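You operate a simulated robot arm through the tools that you are given. There is no shell and no other tool. Be economical: measure what you need, move in short steps, check, and stop when the job is done.

You run a simulated two-armed robot. Do the job below in one go: nothing can be reset, and whatever is moved stays where it is left.

Task
Put the teal bottle from the bottom shelf of the tall cabinet on the upper shelf of the tall cabinet. Take the tamper on the top of the press bench and put it away on the top of the filling bench. Put two of the weights from the top of the press bench on the top of the goods bench. Pick up the ink bottle from the top of the filling bench with one hand, pass it to the other hand and put it on the top of the goods bench. Take the grey canister from the low shelf of the store rack and put it on the wide shelf of the store rack. Put two of the blue tiles from the hold shelf on the shelf of the roller bench. Put the rinse bottle from the left stand top on the top of the island bench. Stack the sleeve pack marked "Corn" from the top of the press bench on top of the sleeve pack that says "Peas". Take the tag from the top of the press bench and put it on top of the core there. Pull the roll door open. Any order will do. Set down upright: bottle, ink bottle, canister, rinse bottle.

Only the result counts: the job must be done as asked and must still hold three seconds after the hand-in. Knocking over, shifting, dropping, spilling or breaking anything else fails it.

Robot
Two 7-joint arms with two-finger parallel grippers on one trunk, on a base that drives. Base frame: it is fixed to the floor where the robot stands at the start and does not move with it; the origin is under the middle of the robot, x ahead of it, y to its left, z up. Readings come in m, rad, newtons and seconds.
The left shoulder is at the start at [0.02, 0.17, 1.237], the right one opposite. With the tool pointing down near the work surface each hand reaches from about 0.1 to 0.34 m from the robot's upright axis, wherever it stands, measured 20 degrees to its own side. Places, roughly: blue tile [-10.5, -0.25, 0.75]; bottle [0.75, 0, 0.5]; canister [-1.25, 5.75, 0.5]; core (6x6x15 cm) [-1.3, -0.2, 0.9]; ink bottle [-0.75, 4.75, 0.75]; rinse bottle [-7.25, 0.25, 0.75]; roll door [-13.1, 6, 0.7]; shelf of the roller bench [-8.3, -2.4, 0.3]; sleeve pack [-1.75, 1, 0.75]; tag [-1.75, 0, 0.75]; tamper [-1, -1, 0.75]; top of the filling bench [-0.5, 3.8, 0.8]; top of the goods bench [0.4, 1.3, 0.7]; top of the island bench [-4.5, -1, 0.6]; upper shelf of the tall cabinet [0.9, 0.1, 1.2]; weight [-1.25, -1.25, 0.75]; wide shelf of the store rack [-1.1, 5.8, 0.7]. Payload 3.8 kg a hand.
The TCP of each hand is the grasp point between the finger pads, 0.03 m short of the fingertips. In the tool frame z runs along the fingers and y along their closing line. The gripper opens to 0.11 m. The fingers are 0.02 m wide and 0.01 m thick; the gripper's body (0.048 by 0.112 m) begins 0.055 m behind the TCP.
Orientation is that of the tool frame in the base frame, as a unit quaternion [w, x, y, z]. With the fingers straight down and closing along the base's y, the tool's x points along the base's -x, its y along +y and its z along -z.

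Tools
- The arms move only by the tool step_arm. It takes "left_targets", "right_targets" or both (then of equal length, played together; a hand with none holds still); each is a list that holds one entry, the list of rows, each a list of 7 numbers: the turn, a rotation vector about the base's x, y, z in rad, then the shift along the base's x, y, z in mm, then the finger opening in mm, from 0 to 110. In form: [[[rx, ry, rz, x, y, z, jaw], ...]]. A call has 1 to 12 rows; each row shifts and turns the commanded pose from where the row before left it. A row lasts 0.2 s, in which the tool goes at most 0.05 m and 0.15 rad; a call with a longer step from one row to the next is refused whole, and so is a gripper value outside its range. A pose out of reach is approached as far as the arm can. The call stops where the force on the tool passes 40 N (or 10 N more than at its start, if that is more) or the arm is blocked; 0.2 s more then pass. Each finger travels about 0.072 m/s and halts on what it meets, pressing with about 24 N; the grip force reading is that of the motor and also rises with nothing between the fingers. The clock runs only during rows and for 0.2 s after the last one: add rows that do not move to give the fingers time. It gives the time, the measured TCP pose, the force on the tool (base axes), the opening and the grip force at its end, in the units of the frame above (readings bear some noise), with the torque about the TCP (base axes, N m) and any sound that the robot's microphone picked up.
- Cameras (640 x 400 px; columns grow to the right, rows downward): "scene" is now at [0.1096, 0.0236, 1.4125]; the picture's right is [0.26, -0.96, 0.00], its down [-0.31, -0.08, -0.95] and it looks along [0.91, 0.25, -0.32] (base axes); focal length 214 px, centre (320, 200). "left" rides on the left gripper at [0.073, -0.017, -0.103] in its tool frame; the picture's right is [0.23, 0.97, 0.00], its down [-0.76, 0.18, -0.62] and it looks along [-0.61, 0.14, 0.78] (tool axes); focal length 222 px, centre (320, 200). "right" rides on the right gripper at [0.072, 0.017, -0.103] in its tool frame; the picture's right is [-0.23, 0.97, 0.00], its down [-0.76, -0.18, -0.62] and it looks along [-0.61, -0.14, 0.78] (tool axes); focal length 222 px, centre (320, 200). There is no depth. A picture from a camera that has moved, and an enlarged one, comes with that camera's place and axes in the base frame and with its lens.
- capture(camera): a new picture of that camera. The clock stands still meanwhile.
- raise_lower(by): slides the trunk up (or, below 0, down) by that many m; the arms and the scene camera ride with it, the base frame stays. It gives what a move gives, with no picture.
- drive_base(legs): drives the robot by 1 to 6 legs, each [ahead, turn to the left] in m and rad, along the robot's own axes; the way and the turn of a leg run together, so that a leg with both is an arc; at most 1.5 m and 3.142 rad a leg. The arms and the cameras ride along, it lands a little off, and it stops where it bumps. It gives what a move gives.
- pan_tilt(pan, tilt): turns the head with the scene camera to pan (to the left, within 1.396 rad either way) and tilt (down, from -0.506 to 1.204), counted from straight ahead of the robot. It gives what a move gives.
- inspect(camera, box): a new picture of the part [left, top, right, bottom] of that camera's present view, enlarged. The clock stands still meanwhile.
- close_job(): hands the job in; it is judged then, once.

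Work in short steps. Places have to be worked out from the pictures, the camera data and where the tool is seen: move nearer, look again, correct. Check each grasp and each placing, and mend what went wrong. You have 567 turns and 370 pictures in all, those below and enlarged ones among them. Open the grippers and draw the arms clear of the work before you hand the job in, unless the task says otherwise; then end with one line.

The tools are called as name(argument=value, ...) on one line, values as JSON. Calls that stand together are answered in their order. step_arm: Moves the arms, as the interface text tells. Its arguments: {"type":"object","properties":{"left_targets":{"type":"array"},"right_targets":{"type":"array"}},"required":[]} The other tools are called the same way: raise_lower (by) slides the trunk up or down; drive_base (legs) drives the base; pan_tilt (pan, tilt) turns the head that bears the scene camera; capture (camera) takes a picture; inspect (camera, box) takes an enlarged picture of a part of a camera's view; close_job () hands the job in.

At the start:

```text
t: 0.0
left_eef_pos: [0.4063, 0.1924, 1.4771]
left_tcp_rot: [0.0, 0.0, 1.0, 0.0]
left_ft_force: [0.7, 0.5, 0.4]
left_ft_torque: [0.0, -0.01, 0.02]
left_grip_width: 0.1101
left_grip_force: 0.0
right_eef_pos: [0.3382, -0.1118, 1.484]
right_tcp_rot: [0.001, 0.0, 1.0, 0.002]
right_ft_force: [0.1, 0.3, 0.5]
right_ft_torque: [0.0, 0.02, -0.01]
right_grip_width: 0.1099
right_grip_force: 0.0
trunk travel left (down, up): [-0.334, 0.236]
robot x, y, heading: [-0.0029, 0.0026, -0.001]
head pan, tilt: [0.267, 0.326]
```

scene: 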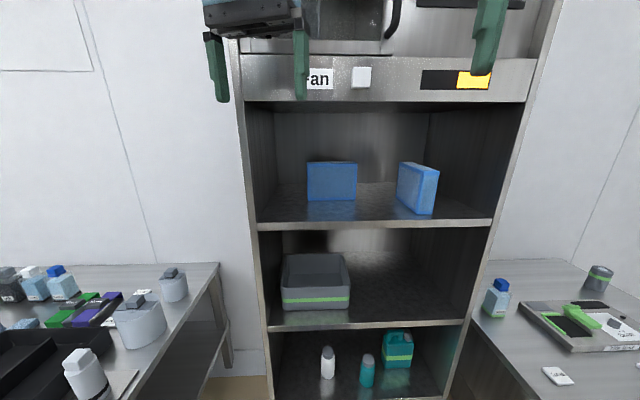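
right: 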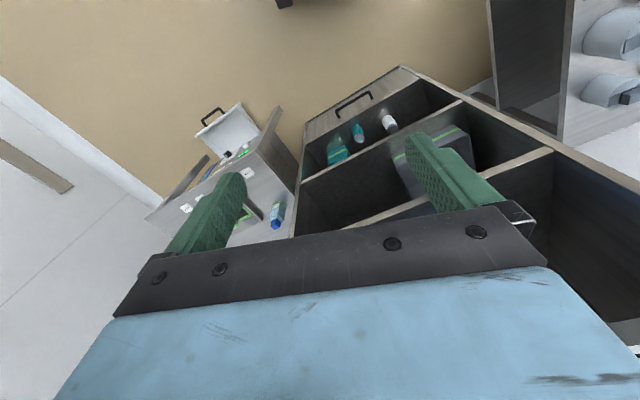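
left: 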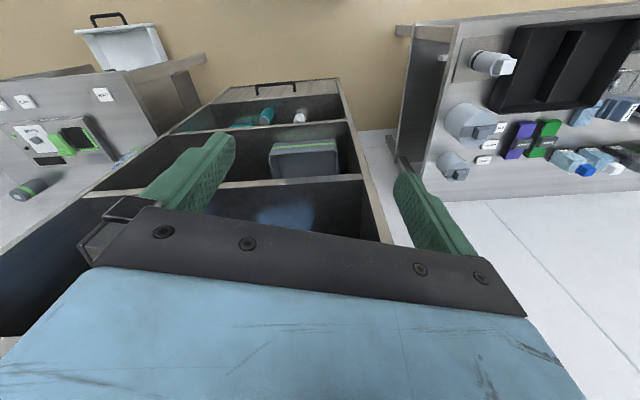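

The start picture shows the cabinet ahead with the teal bottle on its bottom shelf. I tilt the head down to see it better.

pan_tilt(pan=0.0, tilt=0.75)

capture(camera="scene")

```text
t: 0.9
left_eef_pos: [0.407, 0.1921, 1.4781]
left_tcp_rot: [0.0, 0.0, 1.0, 0.0]
left_ft_force: [0.2, -0.7, -0.8]
left_ft_torque: [-0.01, -0.03, -0.04]
left_grip_width: 0.1099
left_grip_force: 0.1
right_eef_pos: [0.3398, -0.1109, 1.4835]
right_tcp_rot: [0.0, 0.0, 1.0, 0.001]
right_ft_force: [0.0, 0.2, -0.7]
right_ft_torque: [-0.01, -0.03, 0.0]
right_grip_width: 0.1099
right_grip_force: 0.1
trunk travel left (down, up): [-0.334, 0.236]
robot x, y, heading: [0.0, -0.0033, -0.001]
head pan, tilt: [0.0, 0.75]
```

```text
366 pictures are left
camera scene: at [0.1025, -0.001, 1.3747], right [0.0, -1.0, 0.0], down [-0.68, 0.0, -0.73], along [0.73, 0.0, -0.68], focal length 214 px, centre (320, 200)
```

scene: 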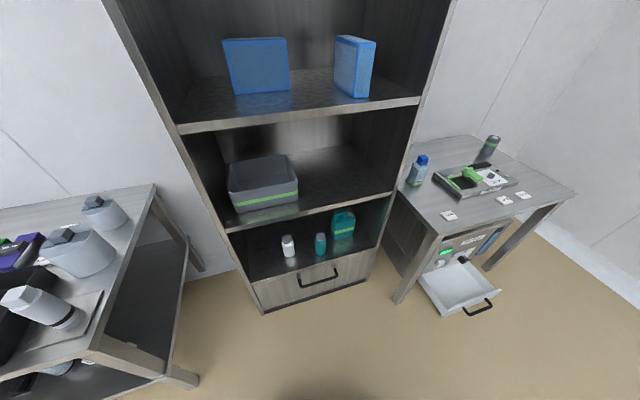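

The cabinet's front runs from about (0.54,0.31) to (0.73,-0.28), so it is yawed about 0.30 rad. The shelves sit at z≈0.49, 0.83 and 1.17, and the teal bottle is at about (0.68,0.0). I turn to face it and lower the trunk.

drive_base(legs=[[0, 0.3]])

raise_lower(by=-0.33)

capture(camera="scene")

```text
t: 2.2
left_eef_pos: [0.333, 0.3036, 1.4783]
left_tcp_rot: [0.0, -0.149, 0.989, -0.001]
left_ft_force: [-0.8, 1.0, -0.2]
left_ft_torque: [0.0, 0.06, 0.01]
left_grip_width: 0.1101
left_grip_force: 0.1
right_eef_pos: [0.3571, -0.0071, 1.4835]
right_tcp_rot: [0.0, -0.149, 0.989, -0.001]
right_ft_force: [0.2, -0.1, 0.7]
right_ft_torque: [-0.01, 0.01, 0.02]
right_grip_width: 0.1101
right_grip_force: 0.0
trunk travel left (down, up): [-0.334, 0.236]
robot x, y, heading: [-0.0027, -0.0002, 0.299]
head pan, tilt: [0.0, 0.75]
```

```text
t: 5.5
left_eef_pos: [0.3323, 0.3029, 1.1492]
left_tcp_rot: [0.0, -0.15, 0.989, 0.0]
left_ft_force: [0.2, 0.9, 0.0]
left_ft_torque: [0.01, 0.0, -0.01]
left_grip_width: 0.1099
left_grip_force: 0.1
right_eef_pos: [0.3563, -0.0058, 1.1541]
right_tcp_rot: [0.0, -0.149, 0.989, 0.001]
right_ft_force: [-0.1, 0.6, 0.3]
right_ft_torque: [0.01, 0.0, 0.02]
right_grip_width: 0.1098
right_grip_force: 0.1
trunk travel left (down, up): [-0.004, 0.566]
robot x, y, heading: [0.0042, 0.0024, 0.302]
head pan, tilt: [0.0, 0.75]
```

```text
365 pictures are left
camera scene: at [0.0979, 0.0295, 1.0447], right [0.29, -0.96, 0.0], down [-0.65, -0.2, -0.73], along [0.7, 0.21, -0.68], focal length 214 px, centre (320, 200)
```

scene: 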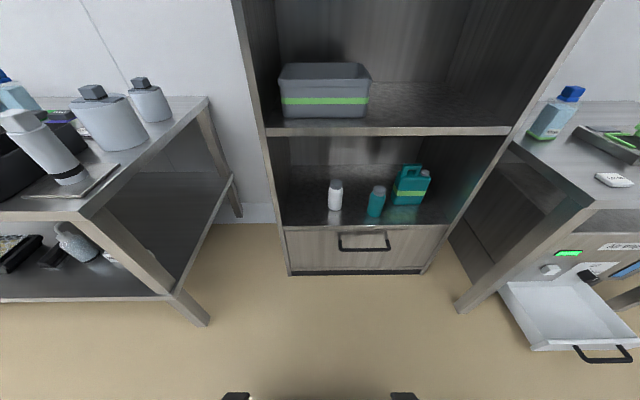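

Comparing the two views puts the bottom shelf at z≈0.39, the cabinet front at 0.66 m ahead, and the bottle at about 0.70 ahead and 0.23 right. I pitch the right tool forward while lowering it, still clear of the cabinet.

step_arm(right_targets=[[[0.0414, -0.1337, 0, 2.4, -7.6, -45, 110], [0.0414, -0.1337, 0, 2.4, -7.6, -45, 110], [0.0414, -0.1337, 0, 2.4, -7.6, -45, 110], [0.0414, -0.1337, 0, 2.4, -7.6, -45, 110], [0.0414, -0.1337, 0, 2.4, -7.6, -45, 110], [0.0414, -0.1337, 0, 2.4, -7.6, -45, 110], [0.0414, -0.1337, 0, 2.4, -7.6, -45, 110], [0.0414, -0.1337, 0, 2.4, -7.6, -45, 110], [0.0414, -0.1337, 0, 2.4, -7.6, -45, 110], [0.0414, -0.1337, 0, 2.4, -7.6, -45, 110]]])

capture(camera="right")

capture(camera="scene")

```text
t: 7.7
left_eef_pos: [0.3339, 0.3024, 1.1473]
left_tcp_rot: [-0.001, -0.149, 0.989, -0.001]
left_ft_force: [-0.5, -1.1, 0.3]
left_ft_torque: [0.0, 0.0, 0.0]
left_grip_width: 0.1094
left_grip_force: 0.0
right_eef_pos: [0.4269, 0.013, 0.7424]
right_tcp_rot: [0.636, -0.112, 0.757, 0.097]
right_ft_force: [-0.3, 0.3, -0.9]
right_ft_torque: [0.02, -0.02, 0.03]
right_grip_width: 0.1101
right_grip_force: 0.1
right hand out of reach, approached as far as the arm can: row 6, 7, 8, 9, 10
trunk travel left (down, up): [-0.004, 0.566]
robot x, y, heading: [0.0036, -0.002, 0.298]
head pan, tilt: [0.0, 0.75]
```

```text
364 pictures are left
camera right: at [0.3126, -0.0042, 0.6897], right [-0.25, 0.94, 0.23], down [-0.41, -0.31, 0.86], along [0.88, 0.12, 0.46], focal length 222 px, centre (320, 200)
```

right: 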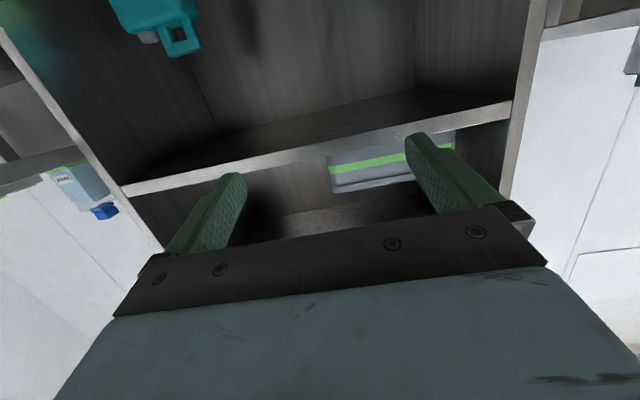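

```text
363 pictures are left
camera scene: at [0.099, 0.0295, 1.0444], right [0.29, -0.96, 0.0], down [-0.65, -0.2, -0.73], along [0.7, 0.21, -0.68], focal length 214 px, centre (320, 200)
```

scene: 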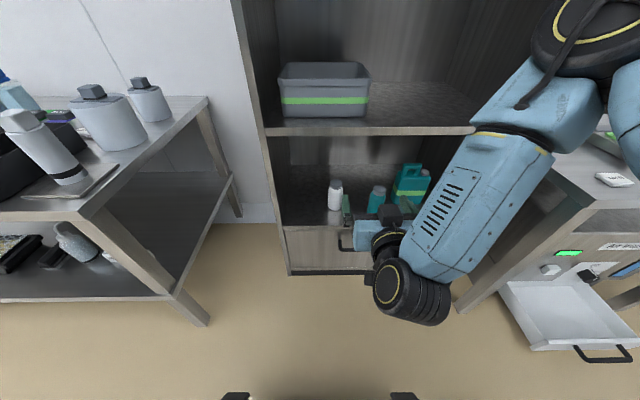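

The wrist hit its reach limit while still close to the body. I move the hand outward, forward and down, staying in front of the cabinet, to see how far it goes.

step_arm(right_targets=[[[0, 0, 0, 20, -20, -30, 110], [0, 0, 0, 20, -20, -30, 110], [0, 0, 0, 20, -20, -30, 110], [0, 0, 0, 20, -20, -30, 110], [0, 0, 0, 20, -20, -30, 110], [0, 0, 0, 10, -20, -30, 110]]])

```text
t: 9.1
left_eef_pos: [0.3328, 0.304, 1.1485]
left_tcp_rot: [0.0, -0.149, 0.989, -0.001]
left_ft_force: [0.3, 0.5, -0.9]
left_ft_torque: [0.01, 0.0, 0.01]
left_grip_width: 0.1102
left_grip_force: 0.0
right_eef_pos: [0.4278, 0.038, 0.7069]
right_tcp_rot: [0.636, -0.112, 0.758, 0.095]
right_ft_force: [-0.1, -0.1, -1.1]
right_ft_torque: [0.0, -0.01, 0.02]
right_grip_width: 0.1102
right_grip_force: 0.1
right hand out of reach, approached as far as the arm can: row 1, 2, 3, 4, 5, 6
trunk travel left (down, up): [-0.004, 0.566]
robot x, y, heading: [-0.0015, -0.0009, 0.3]
head pan, tilt: [0.0, 0.75]
```

The arm is too folded rather than overextended: the wrist sits too near the shoulder. I extend it forward and then check the reading.

step_arm(right_targets=[[[0, 0, 0, 30, -6, 0, 110], [0, 0, 0, 30, -6, 0, 110], [0, 0, 0, 30, -6, 0, 110], [0, 0, 0, 30, -6, 0, 110]]])

```text
t: 10.1
left_eef_pos: [0.3334, 0.304, 1.1479]
left_tcp_rot: [0.0, -0.15, 0.989, -0.001]
left_ft_force: [-0.7, 0.2, 0.5]
left_ft_torque: [0.04, -0.02, 0.0]
left_grip_width: 0.1098
left_grip_force: 0.1
right_eef_pos: [0.5185, 0.0692, 0.741]
right_tcp_rot: [0.635, -0.113, 0.758, 0.095]
right_ft_force: [0.0, -0.5, -0.8]
right_ft_torque: [-0.02, 0.01, 0.02]
right_grip_width: 0.1099
right_grip_force: 0.0
right hand out of reach, approached as far as the arm can: row 1, 2, 3, 4
trunk travel left (down, up): [-0.004, 0.566]
robot x, y, heading: [-0.007, 0.0019, 0.3]
head pan, tilt: [0.0, 0.75]
```

The orientation is kept but the position lags far behind the command. I look at the arm's posture.

capture(camera="scene")

```text
362 pictures are left
camera scene: at [0.0979, 0.0295, 1.0446], right [0.29, -0.96, 0.0], down [-0.65, -0.2, -0.73], along [0.7, 0.21, -0.68], focal length 214 px, centre (320, 200)
```

scene: 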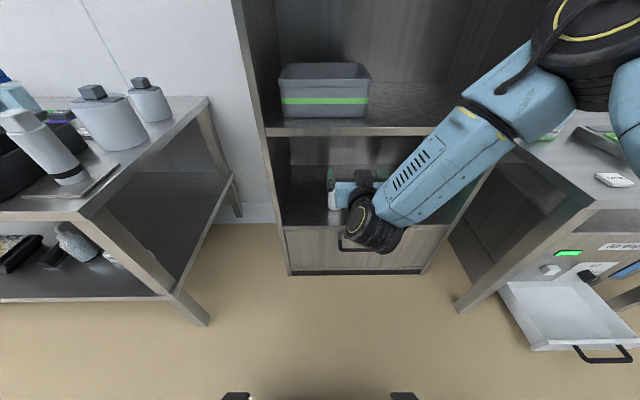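

The elbow is out to the right and the wrist pitch is saturated. A tool pitched about 40° forward of vertical still fits in the opening, so I pitch back by 0.7 rad.

step_arm(right_targets=[[[-0.0414, 0.1337, 0, 0, 0, 0, 110], [-0.0414, 0.1337, 0, 0, 0, 0, 110], [-0.0414, 0.1337, 0, 0, 0, 0, 110], [-0.0414, 0.1337, 0, 0, 0, 0, 110], [-0.0414, 0.1337, 0, 0, 0, 0, 110]]])

```text
t: 11.3
left_eef_pos: [0.3322, 0.3036, 1.1476]
left_tcp_rot: [-0.001, -0.149, 0.989, -0.001]
left_ft_force: [-0.8, 0.1, -0.3]
left_ft_torque: [-0.02, 0.01, 0.01]
left_grip_width: 0.11
left_grip_force: 0.0
right_eef_pos: [0.5189, 0.0674, 0.7407]
right_tcp_rot: [0.338, -0.141, 0.929, 0.053]
right_ft_force: [-0.4, -0.1, -0.3]
right_ft_torque: [0.0, 0.0, 0.04]
right_grip_width: 0.1098
right_grip_force: 0.1
trunk travel left (down, up): [-0.004, 0.566]
robot x, y, heading: [0.0032, -0.0021, 0.296]
head pan, tilt: [0.0, 0.75]
```

The commanded pose restarts from the reached pose, and this tilt is reachable. I move right and down to a pre-grasp in front of the bottle.

step_arm(right_targets=[[[0, 0, 0, 10, -33, 0, 110], [0, 0, 0, 10, -33, 0, 110], [0, 0, 0, 10, -33, 0, 110], [0, 0, 0, 11, -35, 0, 110], [0, 0, 0, 0, 0, -45, 110], [0, 0, 0, 0, 0, -45, 110], [0, 0, 0, 0, 0, -45, 110], [0, 0, 0, 0, 0, -45, 110]]])

capture(camera="right")

capture(camera="scene")

```text
t: 13.1
left_eef_pos: [0.332, 0.303, 1.1479]
left_tcp_rot: [0.0, -0.15, 0.989, -0.001]
left_ft_force: [0.6, 0.1, -0.5]
left_ft_torque: [-0.02, 0.01, 0.03]
left_grip_width: 0.11
left_grip_force: 0.0
right_eef_pos: [0.5595, -0.0676, 0.5606]
right_tcp_rot: [0.339, -0.139, 0.929, 0.052]
right_ft_force: [-0.2, 0.8, -0.1]
right_ft_torque: [0.01, 0.0, -0.02]
right_grip_width: 0.11
right_grip_force: 0.1
trunk travel left (down, up): [-0.004, 0.566]
robot x, y, heading: [-0.0024, -0.0006, 0.291]
head pan, tilt: [0.0, 0.75]
```

```text
361 pictures are left
camera right: at [0.4378, -0.0876, 0.5936], right [-0.12, 0.98, 0.15], down [0.23, -0.12, 0.97], along [0.97, 0.15, -0.21], focal length 222 px, centre (320, 200)
```

right: 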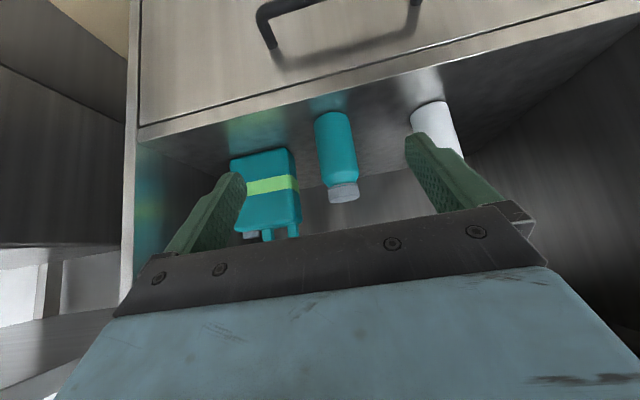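

```text
360 pictures are left
camera scene: at [0.098, 0.0294, 1.0446], right [0.29, -0.96, 0.0], down [-0.65, -0.2, -0.73], along [0.7, 0.21, -0.68], focal length 214 px, centre (320, 200)
```

scene: 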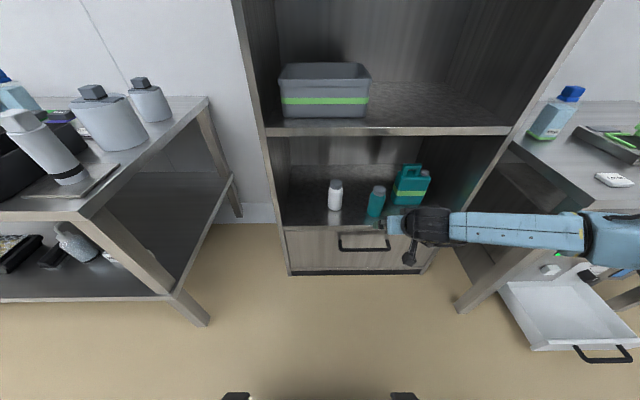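

The bottle reads about (0.755, 0.0), 0.135 m tall, straight ahead of the hand by 0.20 m. I pitch a bit more, lower to z 0.48, and advance most of the way.

step_arm(right_targets=[[[0.0414, -0.1337, 0, 0, 0, -30, 110], [0.0414, -0.1337, 0, 0, 0, -30, 110], [0, 0, 0, 0, 0, -20, 110], [0, 0, 0, 29, 9, 0, 110], [0, 0, 0, 29, 9, 0, 110], [0, 0, 0, 29, 9, 0, 110]]])

capture(camera="right")

capture(camera="scene")

```text
t: 14.5
left_eef_pos: [0.3328, 0.3019, 1.1483]
left_tcp_rot: [0.0, -0.15, 0.989, -0.001]
left_ft_force: [0.4, -0.1, 0.1]
left_ft_torque: [0.0, 0.02, -0.01]
left_grip_width: 0.1098
left_grip_force: 0.0
right_eef_pos: [0.6567, -0.0617, 0.5476]
right_tcp_rot: [0.379, -0.137, 0.913, 0.058]
right_ft_force: [0.8, 0.3, 0.4]
right_ft_torque: [0.0, 0.0, -0.02]
right_grip_width: 0.1099
right_grip_force: 0.1
right hand out of reach, approached as far as the arm can: row 1, 2, 3
trunk travel left (down, up): [-0.004, 0.566]
robot x, y, heading: [0.0004, -0.0003, 0.3]
head pan, tilt: [0.0, 0.75]
```

```text
359 pictures are left
camera right: at [0.5329, -0.0816, 0.5686], right [-0.14, 0.98, 0.16], down [0.14, -0.14, 0.98], along [0.98, 0.16, -0.12], focal length 222 px, centre (320, 200)
```

right: 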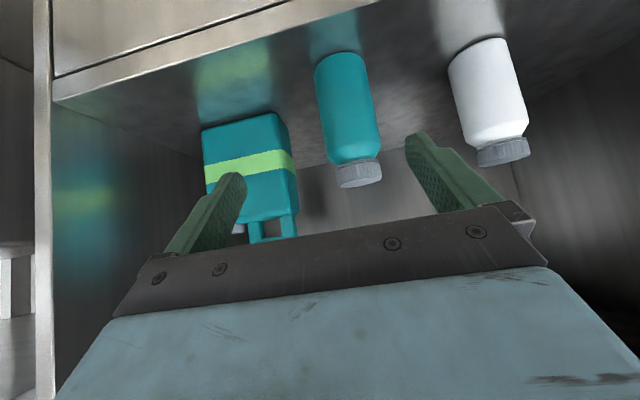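

```text
358 pictures are left
camera scene: at [0.0979, 0.0296, 1.0446], right [0.29, -0.96, 0.0], down [-0.65, -0.2, -0.73], along [0.7, 0.21, -0.68], focal length 214 px, centre (320, 200)
```

scene: 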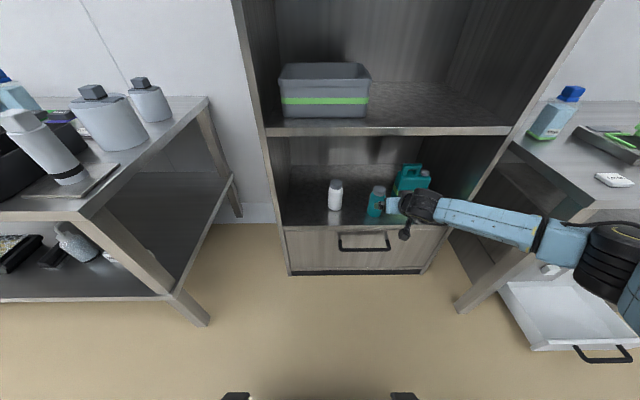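

The elbow has dropped low beside the right bench, which is risky. I back the hand out, raise the trunk 0.15, and re-lower the hand so the elbow stays higher.

step_arm(right_targets=[[[0, 0, 0, -29, -9, 0, 110], [0, 0, 0, -29, -9, 0, 110], [0, 0, 0, -29, -9, 0, 110], [0, 0, 0, -29, -9, 0, 110]]])

raise_lower(by=0.2)

step_arm(right_targets=[[[0, 0, 0, 0, 0, -40, 110], [0, 0, 0, 0, 0, -40, 110], [0, 0, 0, 0, 0, -40, 110], [0, 0, 0, 0, 0, -40, 110], [0, 0, 0, 0, 0, -40, 110], [0, 0, 0, 0, 0, -40, 110]]])

capture(camera="scene")

```text
t: 15.5
left_eef_pos: [0.3319, 0.303, 1.1474]
left_tcp_rot: [0.001, -0.15, 0.989, 0.0]
left_ft_force: [-1.2, 0.1, -0.1]
left_ft_torque: [0.03, -0.01, -0.01]
left_grip_width: 0.1103
left_grip_force: 0.1
right_eef_pos: [0.5612, -0.0964, 0.5503]
right_tcp_rot: [0.377, -0.137, 0.914, 0.058]
right_ft_force: [0.2, -0.3, 0.1]
right_ft_torque: [0.04, -0.03, 0.01]
right_grip_width: 0.1103
right_grip_force: 0.0
right hand out of reach, approached as far as the arm can: row 4
trunk travel left (down, up): [-0.004, 0.566]
robot x, y, heading: [0.0006, -0.0002, 0.297]
head pan, tilt: [0.0, 0.75]
```

```text
t: 17.7
left_eef_pos: [0.3323, 0.3031, 1.3472]
left_tcp_rot: [0.0, -0.149, 0.989, 0.0]
left_ft_force: [-0.5, 0.4, -0.1]
left_ft_torque: [-0.02, -0.04, -0.01]
left_grip_width: 0.1103
left_grip_force: 0.0
right_eef_pos: [0.562, -0.0956, 0.7485]
right_tcp_rot: [0.376, -0.138, 0.914, 0.059]
right_ft_force: [0.7, -0.2, -0.2]
right_ft_torque: [0.04, 0.0, 0.02]
right_grip_width: 0.1101
right_grip_force: 0.0
trunk travel left (down, up): [-0.204, 0.366]
robot x, y, heading: [0.0032, -0.0005, 0.298]
head pan, tilt: [0.0, 0.75]
```

```text
t: 19.1
left_eef_pos: [0.3343, 0.303, 1.3494]
left_tcp_rot: [0.0, -0.15, 0.989, 0.001]
left_ft_force: [0.4, 0.6, 0.3]
left_ft_torque: [0.04, 0.0, 0.02]
left_grip_width: 0.11
left_grip_force: 0.1
right_eef_pos: [0.56, -0.0953, 0.7507]
right_tcp_rot: [0.376, -0.137, 0.915, 0.058]
right_ft_force: [0.1, -0.6, -0.4]
right_ft_torque: [-0.04, -0.02, -0.02]
right_grip_width: 0.1099
right_grip_force: 0.0
right hand out of reach, approached as far as the arm can: row 1, 2, 3, 4, 5, 6
trunk travel left (down, up): [-0.204, 0.366]
robot x, y, heading: [0.0023, 0.0016, 0.297]
head pan, tilt: [0.0, 0.75]
```

```text
357 pictures are left
camera scene: at [0.0979, 0.0295, 1.2446], right [0.29, -0.96, 0.0], down [-0.65, -0.2, -0.73], along [0.7, 0.21, -0.68], focal length 214 px, centre (320, 200)
```

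scene: 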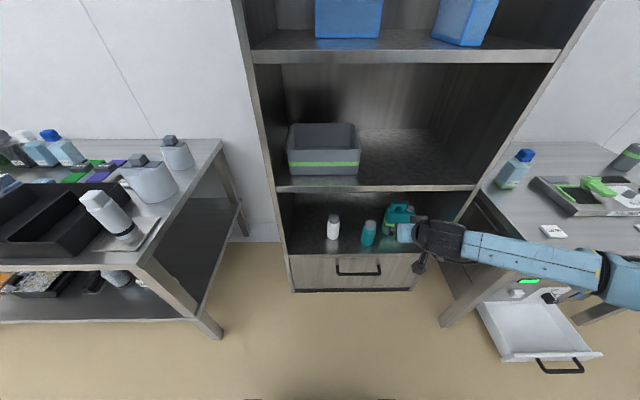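

The arm is jammed in an elbow-out posture. I back away 0.25 m, then raise and extend the hand forward at shoulder height so the arm straightens.

drive_base(legs=[[-0.25, 0]])

step_arm(right_targets=[[[0, 0, 0, 0, 0, 45, 110], [0, 0, 0, 0, 0, 45, 110], [0, 0, 0, 0, 0, 45, 110], [0, 0, 0, 0, 0, 45, 110], [0, 0, 0, 0, 0, 45, 110], [0, 0, 0, 0, 0, 45, 110], [0, 0, 0, 0, 0, 45, 110], [0, 0, 0, 30, 9, 20, 110], [0, 0, 0, 30, 9, 0, 110], [0, 0, 0, 30, 9, 0, 110]]])

capture(camera="scene")

```text
t: 20.9
left_eef_pos: [0.0924, 0.2301, 1.3482]
left_tcp_rot: [0.0, -0.151, 0.989, 0.0]
left_ft_force: [-0.9, -0.4, -0.3]
left_ft_torque: [0.0, -0.06, -0.01]
left_grip_width: 0.1101
left_grip_force: 0.0
right_eef_pos: [0.3227, -0.1675, 0.7484]
right_tcp_rot: [0.377, -0.14, 0.914, 0.06]
right_ft_force: [-0.6, 0.2, -0.2]
right_ft_torque: [0.0, 0.0, 0.0]
right_grip_width: 0.1101
right_grip_force: 0.1
trunk travel left (down, up): [-0.204, 0.366]
robot x, y, heading: [-0.2374, -0.0743, 0.299]
head pan, tilt: [0.0, 0.75]
```

```text
t: 23.1
left_eef_pos: [0.094, 0.2312, 1.3464]
left_tcp_rot: [0.001, -0.151, 0.989, -0.002]
left_ft_force: [0.0, -0.3, -0.1]
left_ft_torque: [0.0, 0.03, -0.04]
left_grip_width: 0.1097
left_grip_force: 0.0
right_eef_pos: [0.4132, -0.1388, 1.0839]
right_tcp_rot: [0.376, -0.14, 0.914, 0.059]
right_ft_force: [0.3, 0.0, 0.7]
right_ft_torque: [0.03, 0.02, -0.01]
right_grip_width: 0.1098
right_grip_force: 0.0
trunk travel left (down, up): [-0.204, 0.366]
robot x, y, heading: [-0.2396, -0.0728, 0.303]
head pan, tilt: [0.0, 0.75]
```

```text
356 pictures are left
camera scene: at [-0.1401, -0.0435, 1.2446], right [0.3, -0.95, 0.0], down [-0.65, -0.2, -0.73], along [0.7, 0.22, -0.68], focal length 214 px, centre (320, 200)
```

scene: 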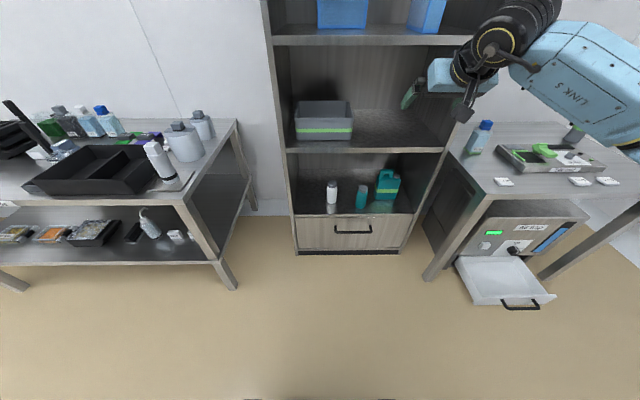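

The hand is now out in front at z 1.08. I pitch it to nearly horizontal here and extend, to see whether that is reachable.

step_arm(right_targets=[[[0.0414, -0.1337, 0, 0, 0, 0, 110], [0.0414, -0.1337, 0, 0, 0, 0, 110], [0.0414, -0.1337, 0, 0, 0, 0, 110], [0.0414, -0.1337, 0, 0, 0, 0, 110], [0, 0, 0, 0, 0, -40, 110], [0, 0, 0, 0, 0, -40, 110], [0, 0, 0, 0, 0, -40, 110], [0, 0, 0, 0, 0, -40, 110], [0, 0, 0, 0, 0, -40, 110], [0, 0, 0, 0, 0, -40, 110]]])

capture(camera="scene")

```text
t: 25.3
left_eef_pos: [0.0937, 0.2297, 1.3471]
left_tcp_rot: [0.0, -0.152, 0.988, 0.001]
left_ft_force: [-0.7, -0.2, 0.3]
left_ft_torque: [0.02, -0.03, 0.01]
left_grip_width: 0.11
left_grip_force: 0.1
right_eef_pos: [0.4112, -0.1398, 1.0641]
right_tcp_rot: [0.613, -0.119, 0.775, 0.094]
right_ft_force: [-0.1, -0.7, -1.3]
right_ft_torque: [-0.03, -0.01, -0.01]
right_grip_width: 0.1102
right_grip_force: 0.1
right hand out of reach, approached as far as the arm can: row 5, 6, 7, 8, 9, 10
trunk travel left (down, up): [-0.204, 0.366]
robot x, y, heading: [-0.24, -0.0716, 0.295]
head pan, tilt: [0.0, 0.75]
```

```text
355 pictures are left
camera scene: at [-0.1405, -0.0439, 1.2446], right [0.3, -0.95, 0.0], down [-0.65, -0.2, -0.73], along [0.7, 0.22, -0.68], focal length 214 px, centre (320, 200)
```

scene: 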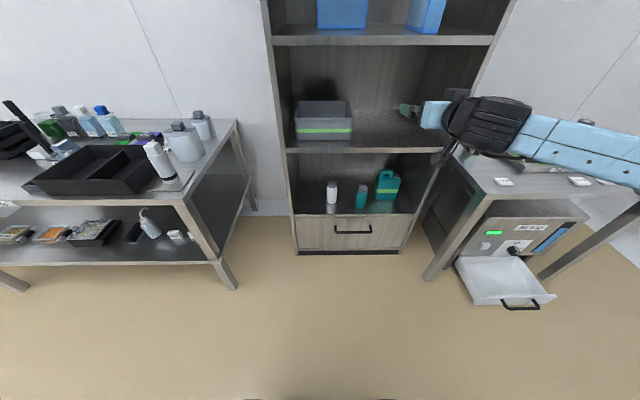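

That camera-below posture pushes the elbow to the right, where the bench stands. The left arm's elbow would sit in the free gap, so I fold the right arm back home and will use the left one.

step_arm(right_targets=[[[0, 0, 0, -31, 2, 31, 110], [0, 0, 0, -31, 2, 31, 110], [-0.0434, 0.14, 0, -31, 2, 31, 110], [-0.0434, 0.14, 0, -31, 2, 31, 110], [-0.0434, 0.14, 0, -31, 2, 31, 110], [-0.0434, 0.14, 0, -31, 2, 31, 110], [-0.0434, 0.14, 0, -31, 2, 31, 110], [-0.0434, 0.14, 0, -31, 2, 31, 110], [-0.0434, 0.14, 0, 0, 0, 31, 110], [-0.0434, 0.14, 0, 0, 0, 31, 110], [-0.0434, 0.14, 0, 0, 0, 31, 110]]])

pan_tilt(pan=0, tilt=0.9)

capture(camera="scene")

```text
t: 27.7
left_eef_pos: [0.092, 0.2348, 1.349]
left_tcp_rot: [0.002, -0.152, 0.988, -0.001]
left_ft_force: [-0.8, 1.0, 0.2]
left_ft_torque: [-0.04, -0.01, -0.02]
left_grip_width: 0.11
left_grip_force: 0.1
right_eef_pos: [0.1556, -0.1186, 1.3828]
right_tcp_rot: [0.014, -0.155, 0.988, 0.007]
right_ft_force: [3.1, -1.4, -1.8]
right_ft_torque: [0.14, 0.16, 0.01]
right_grip_width: 0.11
right_grip_force: 0.0
right hand out of reach, approached as far as the arm can: row 11
trunk travel left (down, up): [-0.204, 0.366]
robot x, y, heading: [-0.237, -0.0781, 0.305]
head pan, tilt: [0.0, 0.75]
```

```text
t: 28.4
left_eef_pos: [0.092, 0.2312, 1.3468]
left_tcp_rot: [0.0, -0.151, 0.988, 0.001]
left_ft_force: [0.8, -0.1, 0.1]
left_ft_torque: [0.01, -0.01, -0.02]
left_grip_width: 0.1101
left_grip_force: 0.0
right_eef_pos: [0.1542, -0.1184, 1.3828]
right_tcp_rot: [0.014, -0.159, 0.987, 0.008]
right_ft_force: [-0.4, 0.1, -0.1]
right_ft_torque: [-0.01, 0.01, -0.01]
right_grip_width: 0.1099
right_grip_force: 0.1
trunk travel left (down, up): [-0.204, 0.366]
robot x, y, heading: [-0.2365, -0.0755, 0.301]
head pan, tilt: [0.0, 0.901]
```

```text
354 pictures are left
camera scene: at [-0.148, -0.0459, 1.2328], right [0.3, -0.95, 0.0], down [-0.75, -0.23, -0.62], along [0.59, 0.18, -0.78], focal length 214 px, centre (320, 200)
```

scene: 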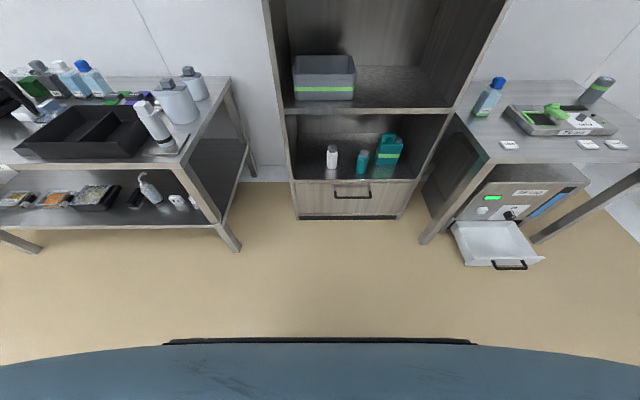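

The base front reaches only about 0.2 m ahead, so there is room. I drive to about 0.55 m from the bottle with it straight ahead, between the benches.

drive_base(legs=[[0, -0.644], [0.5, 0], [0, 0.644]])

raise_lower(by=-0.2)

step_arm(left_targets=[[[0, 0, 0, 0, 0, -45, 110], [0, 0, 0, 0, 0, -45, 110], [0, 0, 0, 0, 0, -45, 110], [0, 0, 0, 0, 0, -45, 110], [0, 0, 0, 0, 0, -45, 110], [0.0414, -0.1337, 0, 0, 0, -45, 110], [0.0414, -0.1337, 0, 0, 0, -45, 110], [0.0414, -0.1337, 0, 0, 0, -45, 110], [0.0414, -0.1337, 0, 0, 0, -45, 110]]])

pan_tilt(pan=0, tilt=0.8)

capture(camera="scene")

capture(camera="left")

```text
t: 34.8
left_eef_pos: [0.5649, 0.0653, 1.3471]
left_tcp_rot: [0.0, -0.148, 0.989, 0.0]
left_ft_force: [-0.2, -0.3, 0.7]
left_ft_torque: [-0.01, 0.0, -0.02]
left_grip_width: 0.1102
left_grip_force: 0.0
right_eef_pos: [0.6278, -0.2886, 1.3804]
right_tcp_rot: [0.012, -0.146, 0.989, 0.005]
right_ft_force: [-0.3, 0.0, -0.3]
right_ft_torque: [0.01, 0.0, -0.04]
right_grip_width: 0.1101
right_grip_force: 0.1
trunk travel left (down, up): [-0.204, 0.366]
robot x, y, heading: [0.229, -0.2355, 0.29]
head pan, tilt: [0.0, 0.901]
```

```text
t: 36.9
left_eef_pos: [0.5656, 0.066, 1.149]
left_tcp_rot: [0.0, -0.149, 0.989, 0.001]
left_ft_force: [0.5, -0.3, 0.2]
left_ft_torque: [0.04, -0.02, 0.04]
left_grip_width: 0.1099
left_grip_force: 0.1
right_eef_pos: [0.6279, -0.2895, 1.1802]
right_tcp_rot: [0.013, -0.147, 0.989, 0.004]
right_ft_force: [-0.5, -0.1, 0.2]
right_ft_torque: [0.01, -0.02, -0.02]
right_grip_width: 0.1102
right_grip_force: 0.0
trunk travel left (down, up): [-0.004, 0.566]
robot x, y, heading: [0.2297, -0.2364, 0.296]
head pan, tilt: [0.0, 0.901]
```

```text
t: 38.9
left_eef_pos: [0.5658, 0.0642, 0.7407]
left_tcp_rot: [0.275, -0.143, 0.95, 0.041]
left_ft_force: [-0.7, -0.2, -0.1]
left_ft_torque: [0.0, -0.03, -0.02]
left_grip_width: 0.1101
left_grip_force: 0.1
right_eef_pos: [0.6283, -0.2894, 1.1811]
right_tcp_rot: [0.012, -0.146, 0.989, 0.004]
right_ft_force: [-0.3, 0.2, 0.7]
right_ft_torque: [0.0, -0.01, -0.02]
right_grip_width: 0.1098
right_grip_force: 0.0
trunk travel left (down, up): [-0.004, 0.566]
robot x, y, heading: [0.2319, -0.2366, 0.292]
head pan, tilt: [0.0, 0.901]
```

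```text
t: 39.6
left_eef_pos: [0.5659, 0.0656, 0.7412]
left_tcp_rot: [0.273, -0.142, 0.951, 0.042]
left_ft_force: [0.7, -0.9, 0.3]
left_ft_torque: [0.01, 0.04, 0.01]
left_grip_width: 0.1098
left_grip_force: 0.0
right_eef_pos: [0.6283, -0.2899, 1.1818]
right_tcp_rot: [0.012, -0.146, 0.989, 0.005]
right_ft_force: [0.4, 0.9, -0.4]
right_ft_torque: [-0.03, -0.02, -0.01]
right_grip_width: 0.11
right_grip_force: 0.2
trunk travel left (down, up): [-0.004, 0.566]
robot x, y, heading: [0.2308, -0.2383, 0.29]
head pan, tilt: [0.0, 0.799]
```

```text
353 pictures are left
camera scene: at [0.3275, -0.2086, 1.0406], right [0.29, -0.96, 0.0], down [-0.69, -0.21, -0.7], along [0.67, 0.2, -0.72], focal length 214 px, centre (320, 200)
```

scene: 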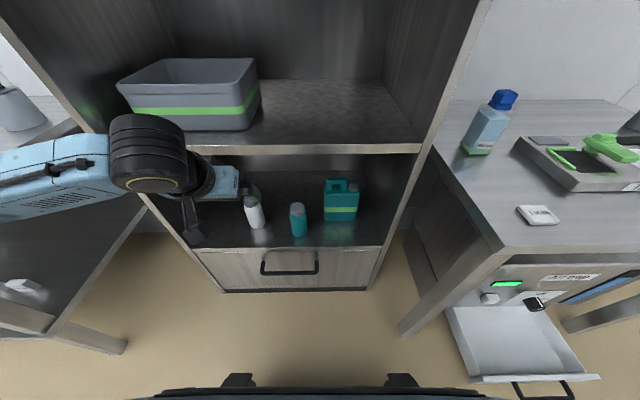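

```text
352 pictures are left
camera left: at [0.4602, 0.0131, 0.7909], right [-0.47, 0.88, -0.12], down [0.25, 0.26, 0.93], along [0.85, 0.41, -0.34], focal length 222 px, centre (320, 200)
```

left: 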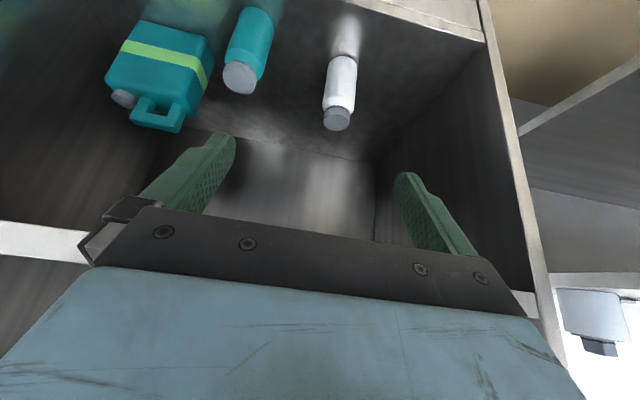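

The bottle is confirmed at about (0.745,-0.005), 0.56 ahead and 0.075 left of the robot. I move the left hand across in front of it and down to z≈0.49.

step_arm(left_targets=[[[0, 0, 0, 11.6, -38.3, 0, 110], [0, 0, 0, 11.6, -38.3, 0, 110], [0, 0, 0, 11.6, -38.3, 0, 110], [0, 0, 0, 0, 0, -42, 110], [0, 0, 0, 0, 0, -42, 110], [0, 0, 0, 0, 0, -42, 110], [0, 0, 0, 0, 0, -42, 110], [0, 0, 0, 0, 0, -42, 110], [0, 0, 0, 0, 0, -40, 110]]])

capture(camera="scene")

capture(camera="left")

```text
t: 41.6
left_eef_pos: [0.6004, -0.0503, 0.4931]
left_tcp_rot: [0.273, -0.141, 0.951, 0.041]
left_ft_force: [-0.6, -0.5, -0.6]
left_ft_torque: [-0.02, 0.0, 0.02]
left_grip_width: 0.11
left_grip_force: 0.0
right_eef_pos: [0.6277, -0.2904, 1.1814]
right_tcp_rot: [0.012, -0.146, 0.989, 0.005]
right_ft_force: [-0.3, -0.2, -0.1]
right_ft_torque: [-0.03, 0.01, 0.0]
right_grip_width: 0.1097
right_grip_force: 0.0
trunk travel left (down, up): [-0.004, 0.566]
robot x, y, heading: [0.2344, -0.2382, 0.297]
head pan, tilt: [0.0, 0.799]
```

```text
351 pictures are left
camera scene: at [0.3275, -0.2086, 1.0406], right [0.29, -0.96, 0.0], down [-0.69, -0.21, -0.7], along [0.67, 0.2, -0.72], focal length 214 px, centre (320, 200)
```

scene: 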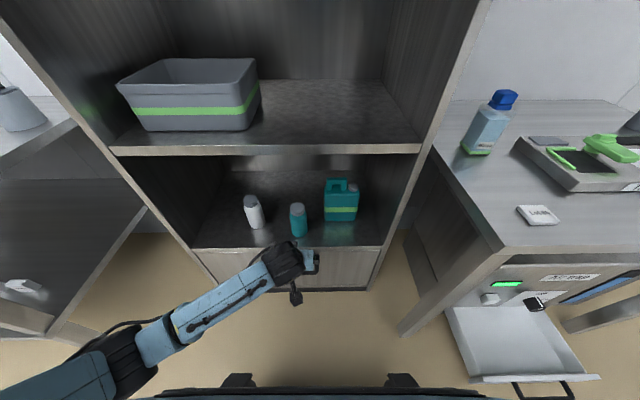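

```text
350 pictures are left
camera left: at [0.4941, -0.1014, 0.5432], right [-0.47, 0.88, -0.12], down [0.25, 0.26, 0.93], along [0.85, 0.41, -0.34], focal length 222 px, centre (320, 200)
```

left: 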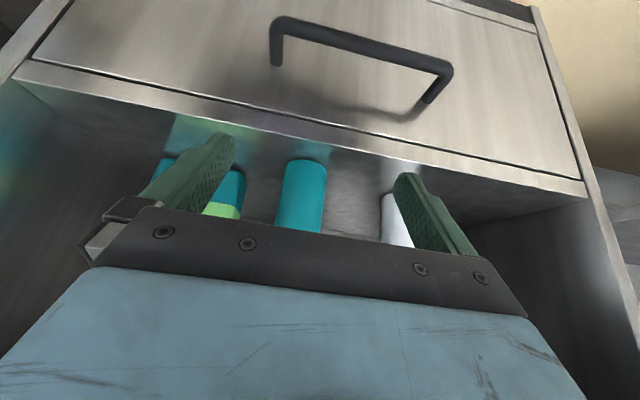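

The posture is good and the bottle lies straight ahead between the fingers. I advance 0.12 m and check.

step_arm(left_targets=[[[0, 0, 0, 29, 9, 0, 110], [0, 0, 0, 29, 9, 0, 110], [0, 0, 0, 29, 9, -5, 110], [0, 0, 0, 29, 9, -5, 110]]])

capture(camera="scene")

capture(camera="left")

```text
t: 42.6
left_eef_pos: [0.7167, -0.0148, 0.483]
left_tcp_rot: [0.274, -0.141, 0.95, 0.042]
left_ft_force: [0.3, -0.2, -1.2]
left_ft_torque: [-0.03, -0.01, 0.02]
left_grip_width: 0.11
left_grip_force: 0.0
right_eef_pos: [0.6276, -0.2903, 1.1819]
right_tcp_rot: [0.012, -0.147, 0.989, 0.005]
right_ft_force: [-0.2, -0.3, -0.3]
right_ft_torque: [0.01, 0.01, 0.0]
right_grip_width: 0.1101
right_grip_force: 0.0
trunk travel left (down, up): [-0.004, 0.566]
robot x, y, heading: [0.2324, -0.2346, 0.296]
head pan, tilt: [0.0, 0.799]
```

```text
349 pictures are left
camera scene: at [0.3276, -0.2086, 1.0406], right [0.29, -0.96, 0.0], down [-0.69, -0.21, -0.7], along [0.67, 0.2, -0.72], focal length 214 px, centre (320, 200)
```

scene: 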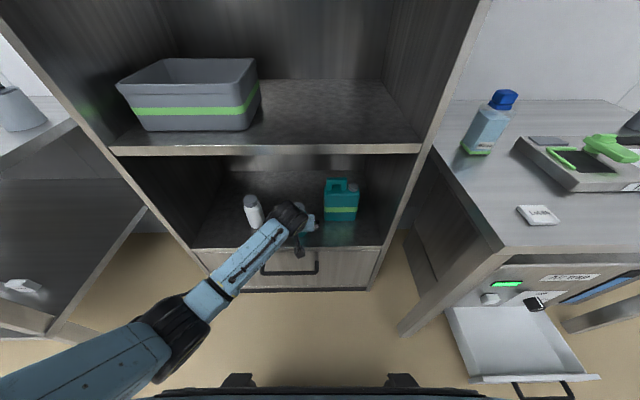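

```text
348 pictures are left
camera left: at [0.6108, -0.0652, 0.5321], right [-0.47, 0.88, -0.12], down [0.25, 0.26, 0.93], along [0.85, 0.41, -0.34], focal length 222 px, centre (320, 200)
```

left: 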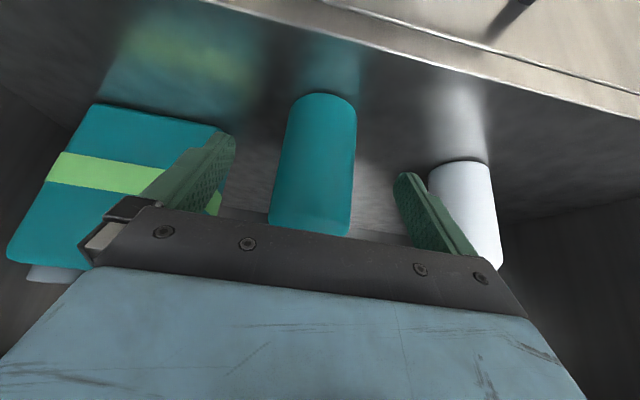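

The bottle base resolves to (0.752,-0.007), centred between the fingers. I advance 0.035 m more and close.

step_arm(left_targets=[[[0, 0, 0, 17, 5, 0, 110], [0, 0, 0, 17, 5, 0, 110], [0, 0, 0, 0, 0, 0, 60], [0, 0, 0, 0, 0, 0, 30], [0, 0, 0, 0, 0, 0, 30], [0, 0, 0, 0, 0, 0, 30], [0, 0, 0, 0, 0, 0, 30]]])

capture(camera="left")

```text
t: 44.2
left_eef_pos: [0.7504, -0.0029, 0.4824]
left_tcp_rot: [0.273, -0.141, 0.951, 0.042]
left_ft_force: [1.0, -0.1, 1.2]
left_ft_torque: [-0.05, -0.1, 0.03]
left_grip_width: 0.0574
left_grip_force: 24.3
right_eef_pos: [0.6264, -0.2895, 1.1817]
right_tcp_rot: [0.013, -0.146, 0.989, 0.005]
right_ft_force: [-0.9, -0.6, 0.9]
right_ft_torque: [-0.01, -0.01, 0.03]
right_grip_width: 0.11
right_grip_force: 0.1
trunk travel left (down, up): [-0.004, 0.566]
robot x, y, heading: [0.2296, -0.2377, 0.298]
head pan, tilt: [0.0, 0.799]
```

```text
347 pictures are left
camera left: at [0.6448, -0.0546, 0.5322], right [-0.47, 0.88, -0.12], down [0.25, 0.26, 0.93], along [0.85, 0.41, -0.34], focal length 222 px, centre (320, 200)
```

left: 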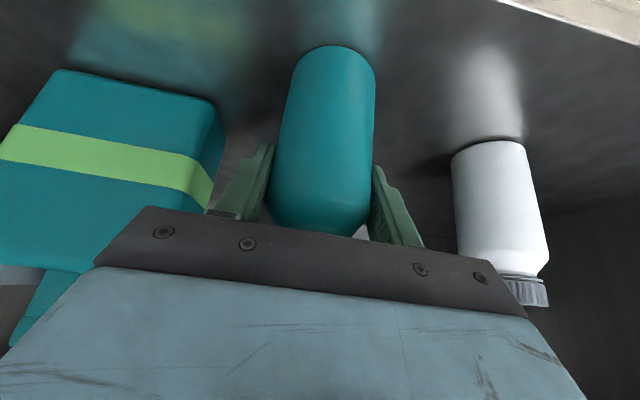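

Gripped at 57 mm. I lift 35 mm, then draw the bottle straight back out of the cabinet.

step_arm(left_targets=[[[0, 0, 0, 0, 0, 20, 30], [0, 0, 0, 0, 0, 15, 30], [0, 0, 0, -29, -9, 0, 30], [0, 0, 0, -29, -9, 0, 30], [0, 0, 0, -29, -9, 0, 30], [0, 0, 0, -29, -9, 0, 30], [0, 0, 0, -29, -9, 0, 30]]])

raise_lower(by=0.5)

raise_lower(by=0.06)

capture(camera="scene")

capture(camera="left")

```text
t: 45.8
left_eef_pos: [0.6055, -0.0496, 0.5174]
left_tcp_rot: [0.274, -0.142, 0.95, 0.042]
left_ft_force: [0.0, 0.5, -2.8]
left_ft_torque: [-0.02, 0.0, 0.0]
left_grip_width: 0.0574
left_grip_force: 23.9
right_eef_pos: [0.6277, -0.2899, 1.1814]
right_tcp_rot: [0.011, -0.146, 0.989, 0.005]
right_ft_force: [-0.6, 0.2, 0.6]
right_ft_torque: [0.04, 0.0, 0.01]
right_grip_width: 0.1099
right_grip_force: 0.1
trunk travel left (down, up): [-0.004, 0.566]
robot x, y, heading: [0.2304, -0.2379, 0.29]
head pan, tilt: [0.0, 0.799]
```

```text
refused: 0.5 is not a number from -0.4 to 0.4
```

```text
t: 46.8
left_eef_pos: [0.6062, -0.0491, 0.5772]
left_tcp_rot: [0.273, -0.142, 0.951, 0.041]
left_ft_force: [-0.1, 0.2, -2.8]
left_ft_torque: [0.02, 0.0, -0.01]
left_grip_width: 0.0576
left_grip_force: 23.6
right_eef_pos: [0.6281, -0.2895, 1.2419]
right_tcp_rot: [0.012, -0.146, 0.989, 0.005]
right_ft_force: [-0.4, 0.3, -0.1]
right_ft_torque: [-0.01, -0.02, 0.01]
right_grip_width: 0.1099
right_grip_force: 0.1
trunk travel left (down, up): [-0.064, 0.506]
robot x, y, heading: [0.2296, -0.2373, 0.295]
head pan, tilt: [0.0, 0.799]
```

```text
346 pictures are left
camera scene: at [0.3277, -0.2085, 1.1005], right [0.29, -0.96, 0.0], down [-0.69, -0.21, -0.7], along [0.67, 0.2, -0.72], focal length 214 px, centre (320, 200)
```

scene: 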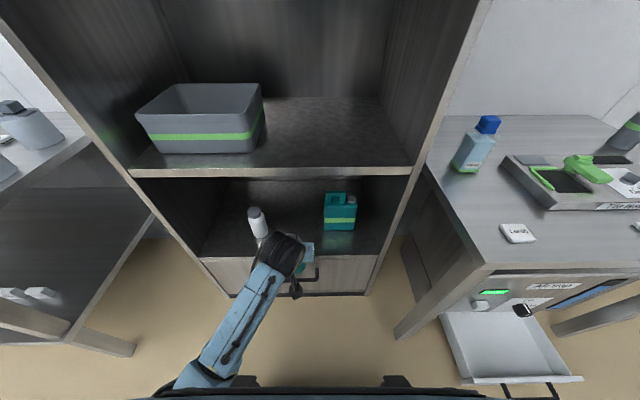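

```text
345 pictures are left
camera left: at [0.5003, -0.1005, 0.6277], right [-0.47, 0.88, -0.12], down [0.25, 0.26, 0.93], along [0.85, 0.41, -0.34], focal length 222 px, centre (320, 200)
```

left: 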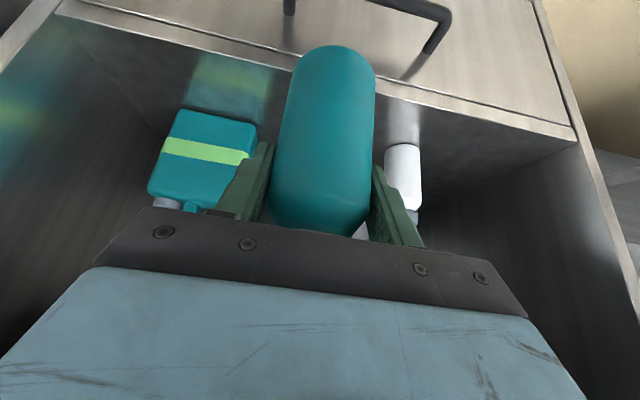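

Bottle held and clear of the cabinet front. I raise the trunk fully.

raise_lower(by=0.4)

raise_lower(by=0.1)

step_arm(left_targets=[[[0, 0, 0, 0, 0, 45, 30], [0, 0, 0, 0, 0, 45, 30], [0, 0, 0, 0, 0, 45, 30], [0, 0, 0, 0, 0, 45, 30], [0, 0, 0, 0, 0, 45, 30]]])

pan_tilt(pan=0, tilt=0.6)

capture(camera="scene")

capture(camera="left")

```text
t: 50.6
left_eef_pos: [0.6054, -0.0507, 0.978]
left_tcp_rot: [0.273, -0.141, 0.951, 0.042]
left_ft_force: [0.8, 0.5, -3.5]
left_ft_torque: [0.0, -0.02, 0.01]
left_grip_width: 0.0572
left_grip_force: 24.1
right_eef_pos: [0.6276, -0.2896, 1.6419]
right_tcp_rot: [0.012, -0.146, 0.989, 0.004]
right_ft_force: [-0.3, -0.1, -0.4]
right_ft_torque: [0.01, 0.01, 0.01]
right_grip_width: 0.11
right_grip_force: 0.0
trunk travel left (down, up): [-0.464, 0.106]
robot x, y, heading: [0.2331, -0.2381, 0.293]
head pan, tilt: [0.0, 0.799]
```

```text
t: 52.0
left_eef_pos: [0.6056, -0.0484, 1.0769]
left_tcp_rot: [0.274, -0.141, 0.951, 0.041]
left_ft_force: [-0.4, 0.9, -3.0]
left_ft_torque: [-0.02, -0.01, 0.02]
left_grip_width: 0.0574
left_grip_force: 24.1
right_eef_pos: [0.6283, -0.2893, 1.7404]
right_tcp_rot: [0.011, -0.146, 0.989, 0.005]
right_ft_force: [0.1, -0.1, 0.1]
right_ft_torque: [-0.03, -0.03, 0.01]
right_grip_width: 0.11
right_grip_force: 0.1
trunk travel left (down, up): [-0.564, 0.006]
robot x, y, heading: [0.2298, -0.2386, 0.294]
head pan, tilt: [0.0, 0.799]
```

```text
t: 53.2
left_eef_pos: [0.6128, -0.0357, 1.2605]
left_tcp_rot: [0.261, -0.14, 0.953, 0.063]
left_ft_force: [-0.3, 1.1, -2.7]
left_ft_torque: [0.0, 0.0, -0.02]
left_grip_width: 0.0573
left_grip_force: 23.9
left hand out of reach, approached as far as the arm can: row 5
right_eef_pos: [0.6278, -0.2887, 1.7405]
right_tcp_rot: [0.012, -0.146, 0.989, 0.004]
right_ft_force: [-0.5, 0.0, 0.2]
right_ft_torque: [-0.02, -0.02, 0.02]
right_grip_width: 0.11
right_grip_force: 0.1
trunk travel left (down, up): [-0.564, 0.006]
robot x, y, heading: [0.2311, -0.2358, 0.289]
head pan, tilt: [0.0, 0.799]
```

```text
t: 53.9
left_eef_pos: [0.6132, -0.0333, 1.2638]
left_tcp_rot: [0.264, -0.142, 0.952, 0.062]
left_ft_force: [0.6, -0.1, -2.0]
left_ft_torque: [0.01, 0.01, -0.01]
left_grip_width: 0.0573
left_grip_force: 23.6
right_eef_pos: [0.6277, -0.2881, 1.7412]
right_tcp_rot: [0.012, -0.146, 0.989, 0.005]
right_ft_force: [0.6, 0.0, -0.2]
right_ft_torque: [0.0, -0.01, 0.01]
right_grip_width: 0.1101
right_grip_force: 0.0
trunk travel left (down, up): [-0.564, 0.006]
robot x, y, heading: [0.2314, -0.2383, 0.296]
head pan, tilt: [0.0, 0.6]
```

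```text
344 pictures are left
camera scene: at [0.3351, -0.2061, 1.6174], right [0.29, -0.96, 0.0], down [-0.54, -0.16, -0.82], along [0.79, 0.24, -0.57], focal length 214 px, centre (320, 200)
```

scene: 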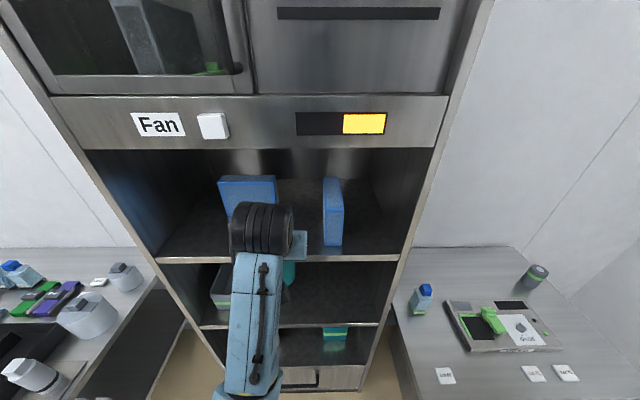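

```text
343 pictures are left
camera left: at [0.5091, -0.0886, 1.3143], right [-0.48, 0.87, -0.08], down [0.27, 0.23, 0.94], along [0.83, 0.43, -0.34], focal length 222 px, centre (320, 200)
```

left: 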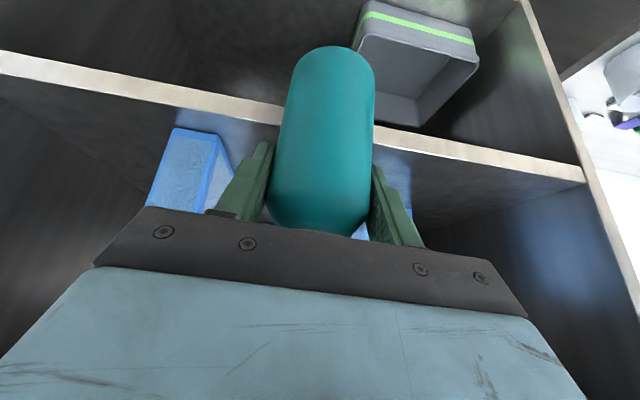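

The shelf top comes out at z≈1.146, so the bottle bottom has only about 20 mm clearance. I raise a bit more while easing forward, staying short of the edge.

step_arm(left_targets=[[[0, 0, 0, 12, 4, 10, 30], [0, 0, 0, 12, 4, 10, 30]]])

```text
t: 54.7
left_eef_pos: [0.6372, -0.0185, 1.2699]
left_tcp_rot: [0.259, -0.145, 0.952, 0.072]
left_ft_force: [-0.8, -0.4, -3.0]
left_ft_torque: [0.01, 0.01, 0.01]
left_grip_width: 0.0573
left_grip_force: 24.6
left hand out of reach, approached as far as the arm can: row 1, 2
right_eef_pos: [0.6275, -0.2902, 1.7427]
right_tcp_rot: [0.013, -0.146, 0.989, 0.004]
right_ft_force: [0.1, 0.1, -0.2]
right_ft_torque: [0.0, 0.0, -0.01]
right_grip_width: 0.1101
right_grip_force: 0.0
trunk travel left (down, up): [-0.564, 0.006]
robot x, y, heading: [0.231, -0.2345, 0.294]
head pan, tilt: [0.0, 0.6]
stopped in row 2 (left hand): the arm was blocked; the commanded pose is now the measured one
```

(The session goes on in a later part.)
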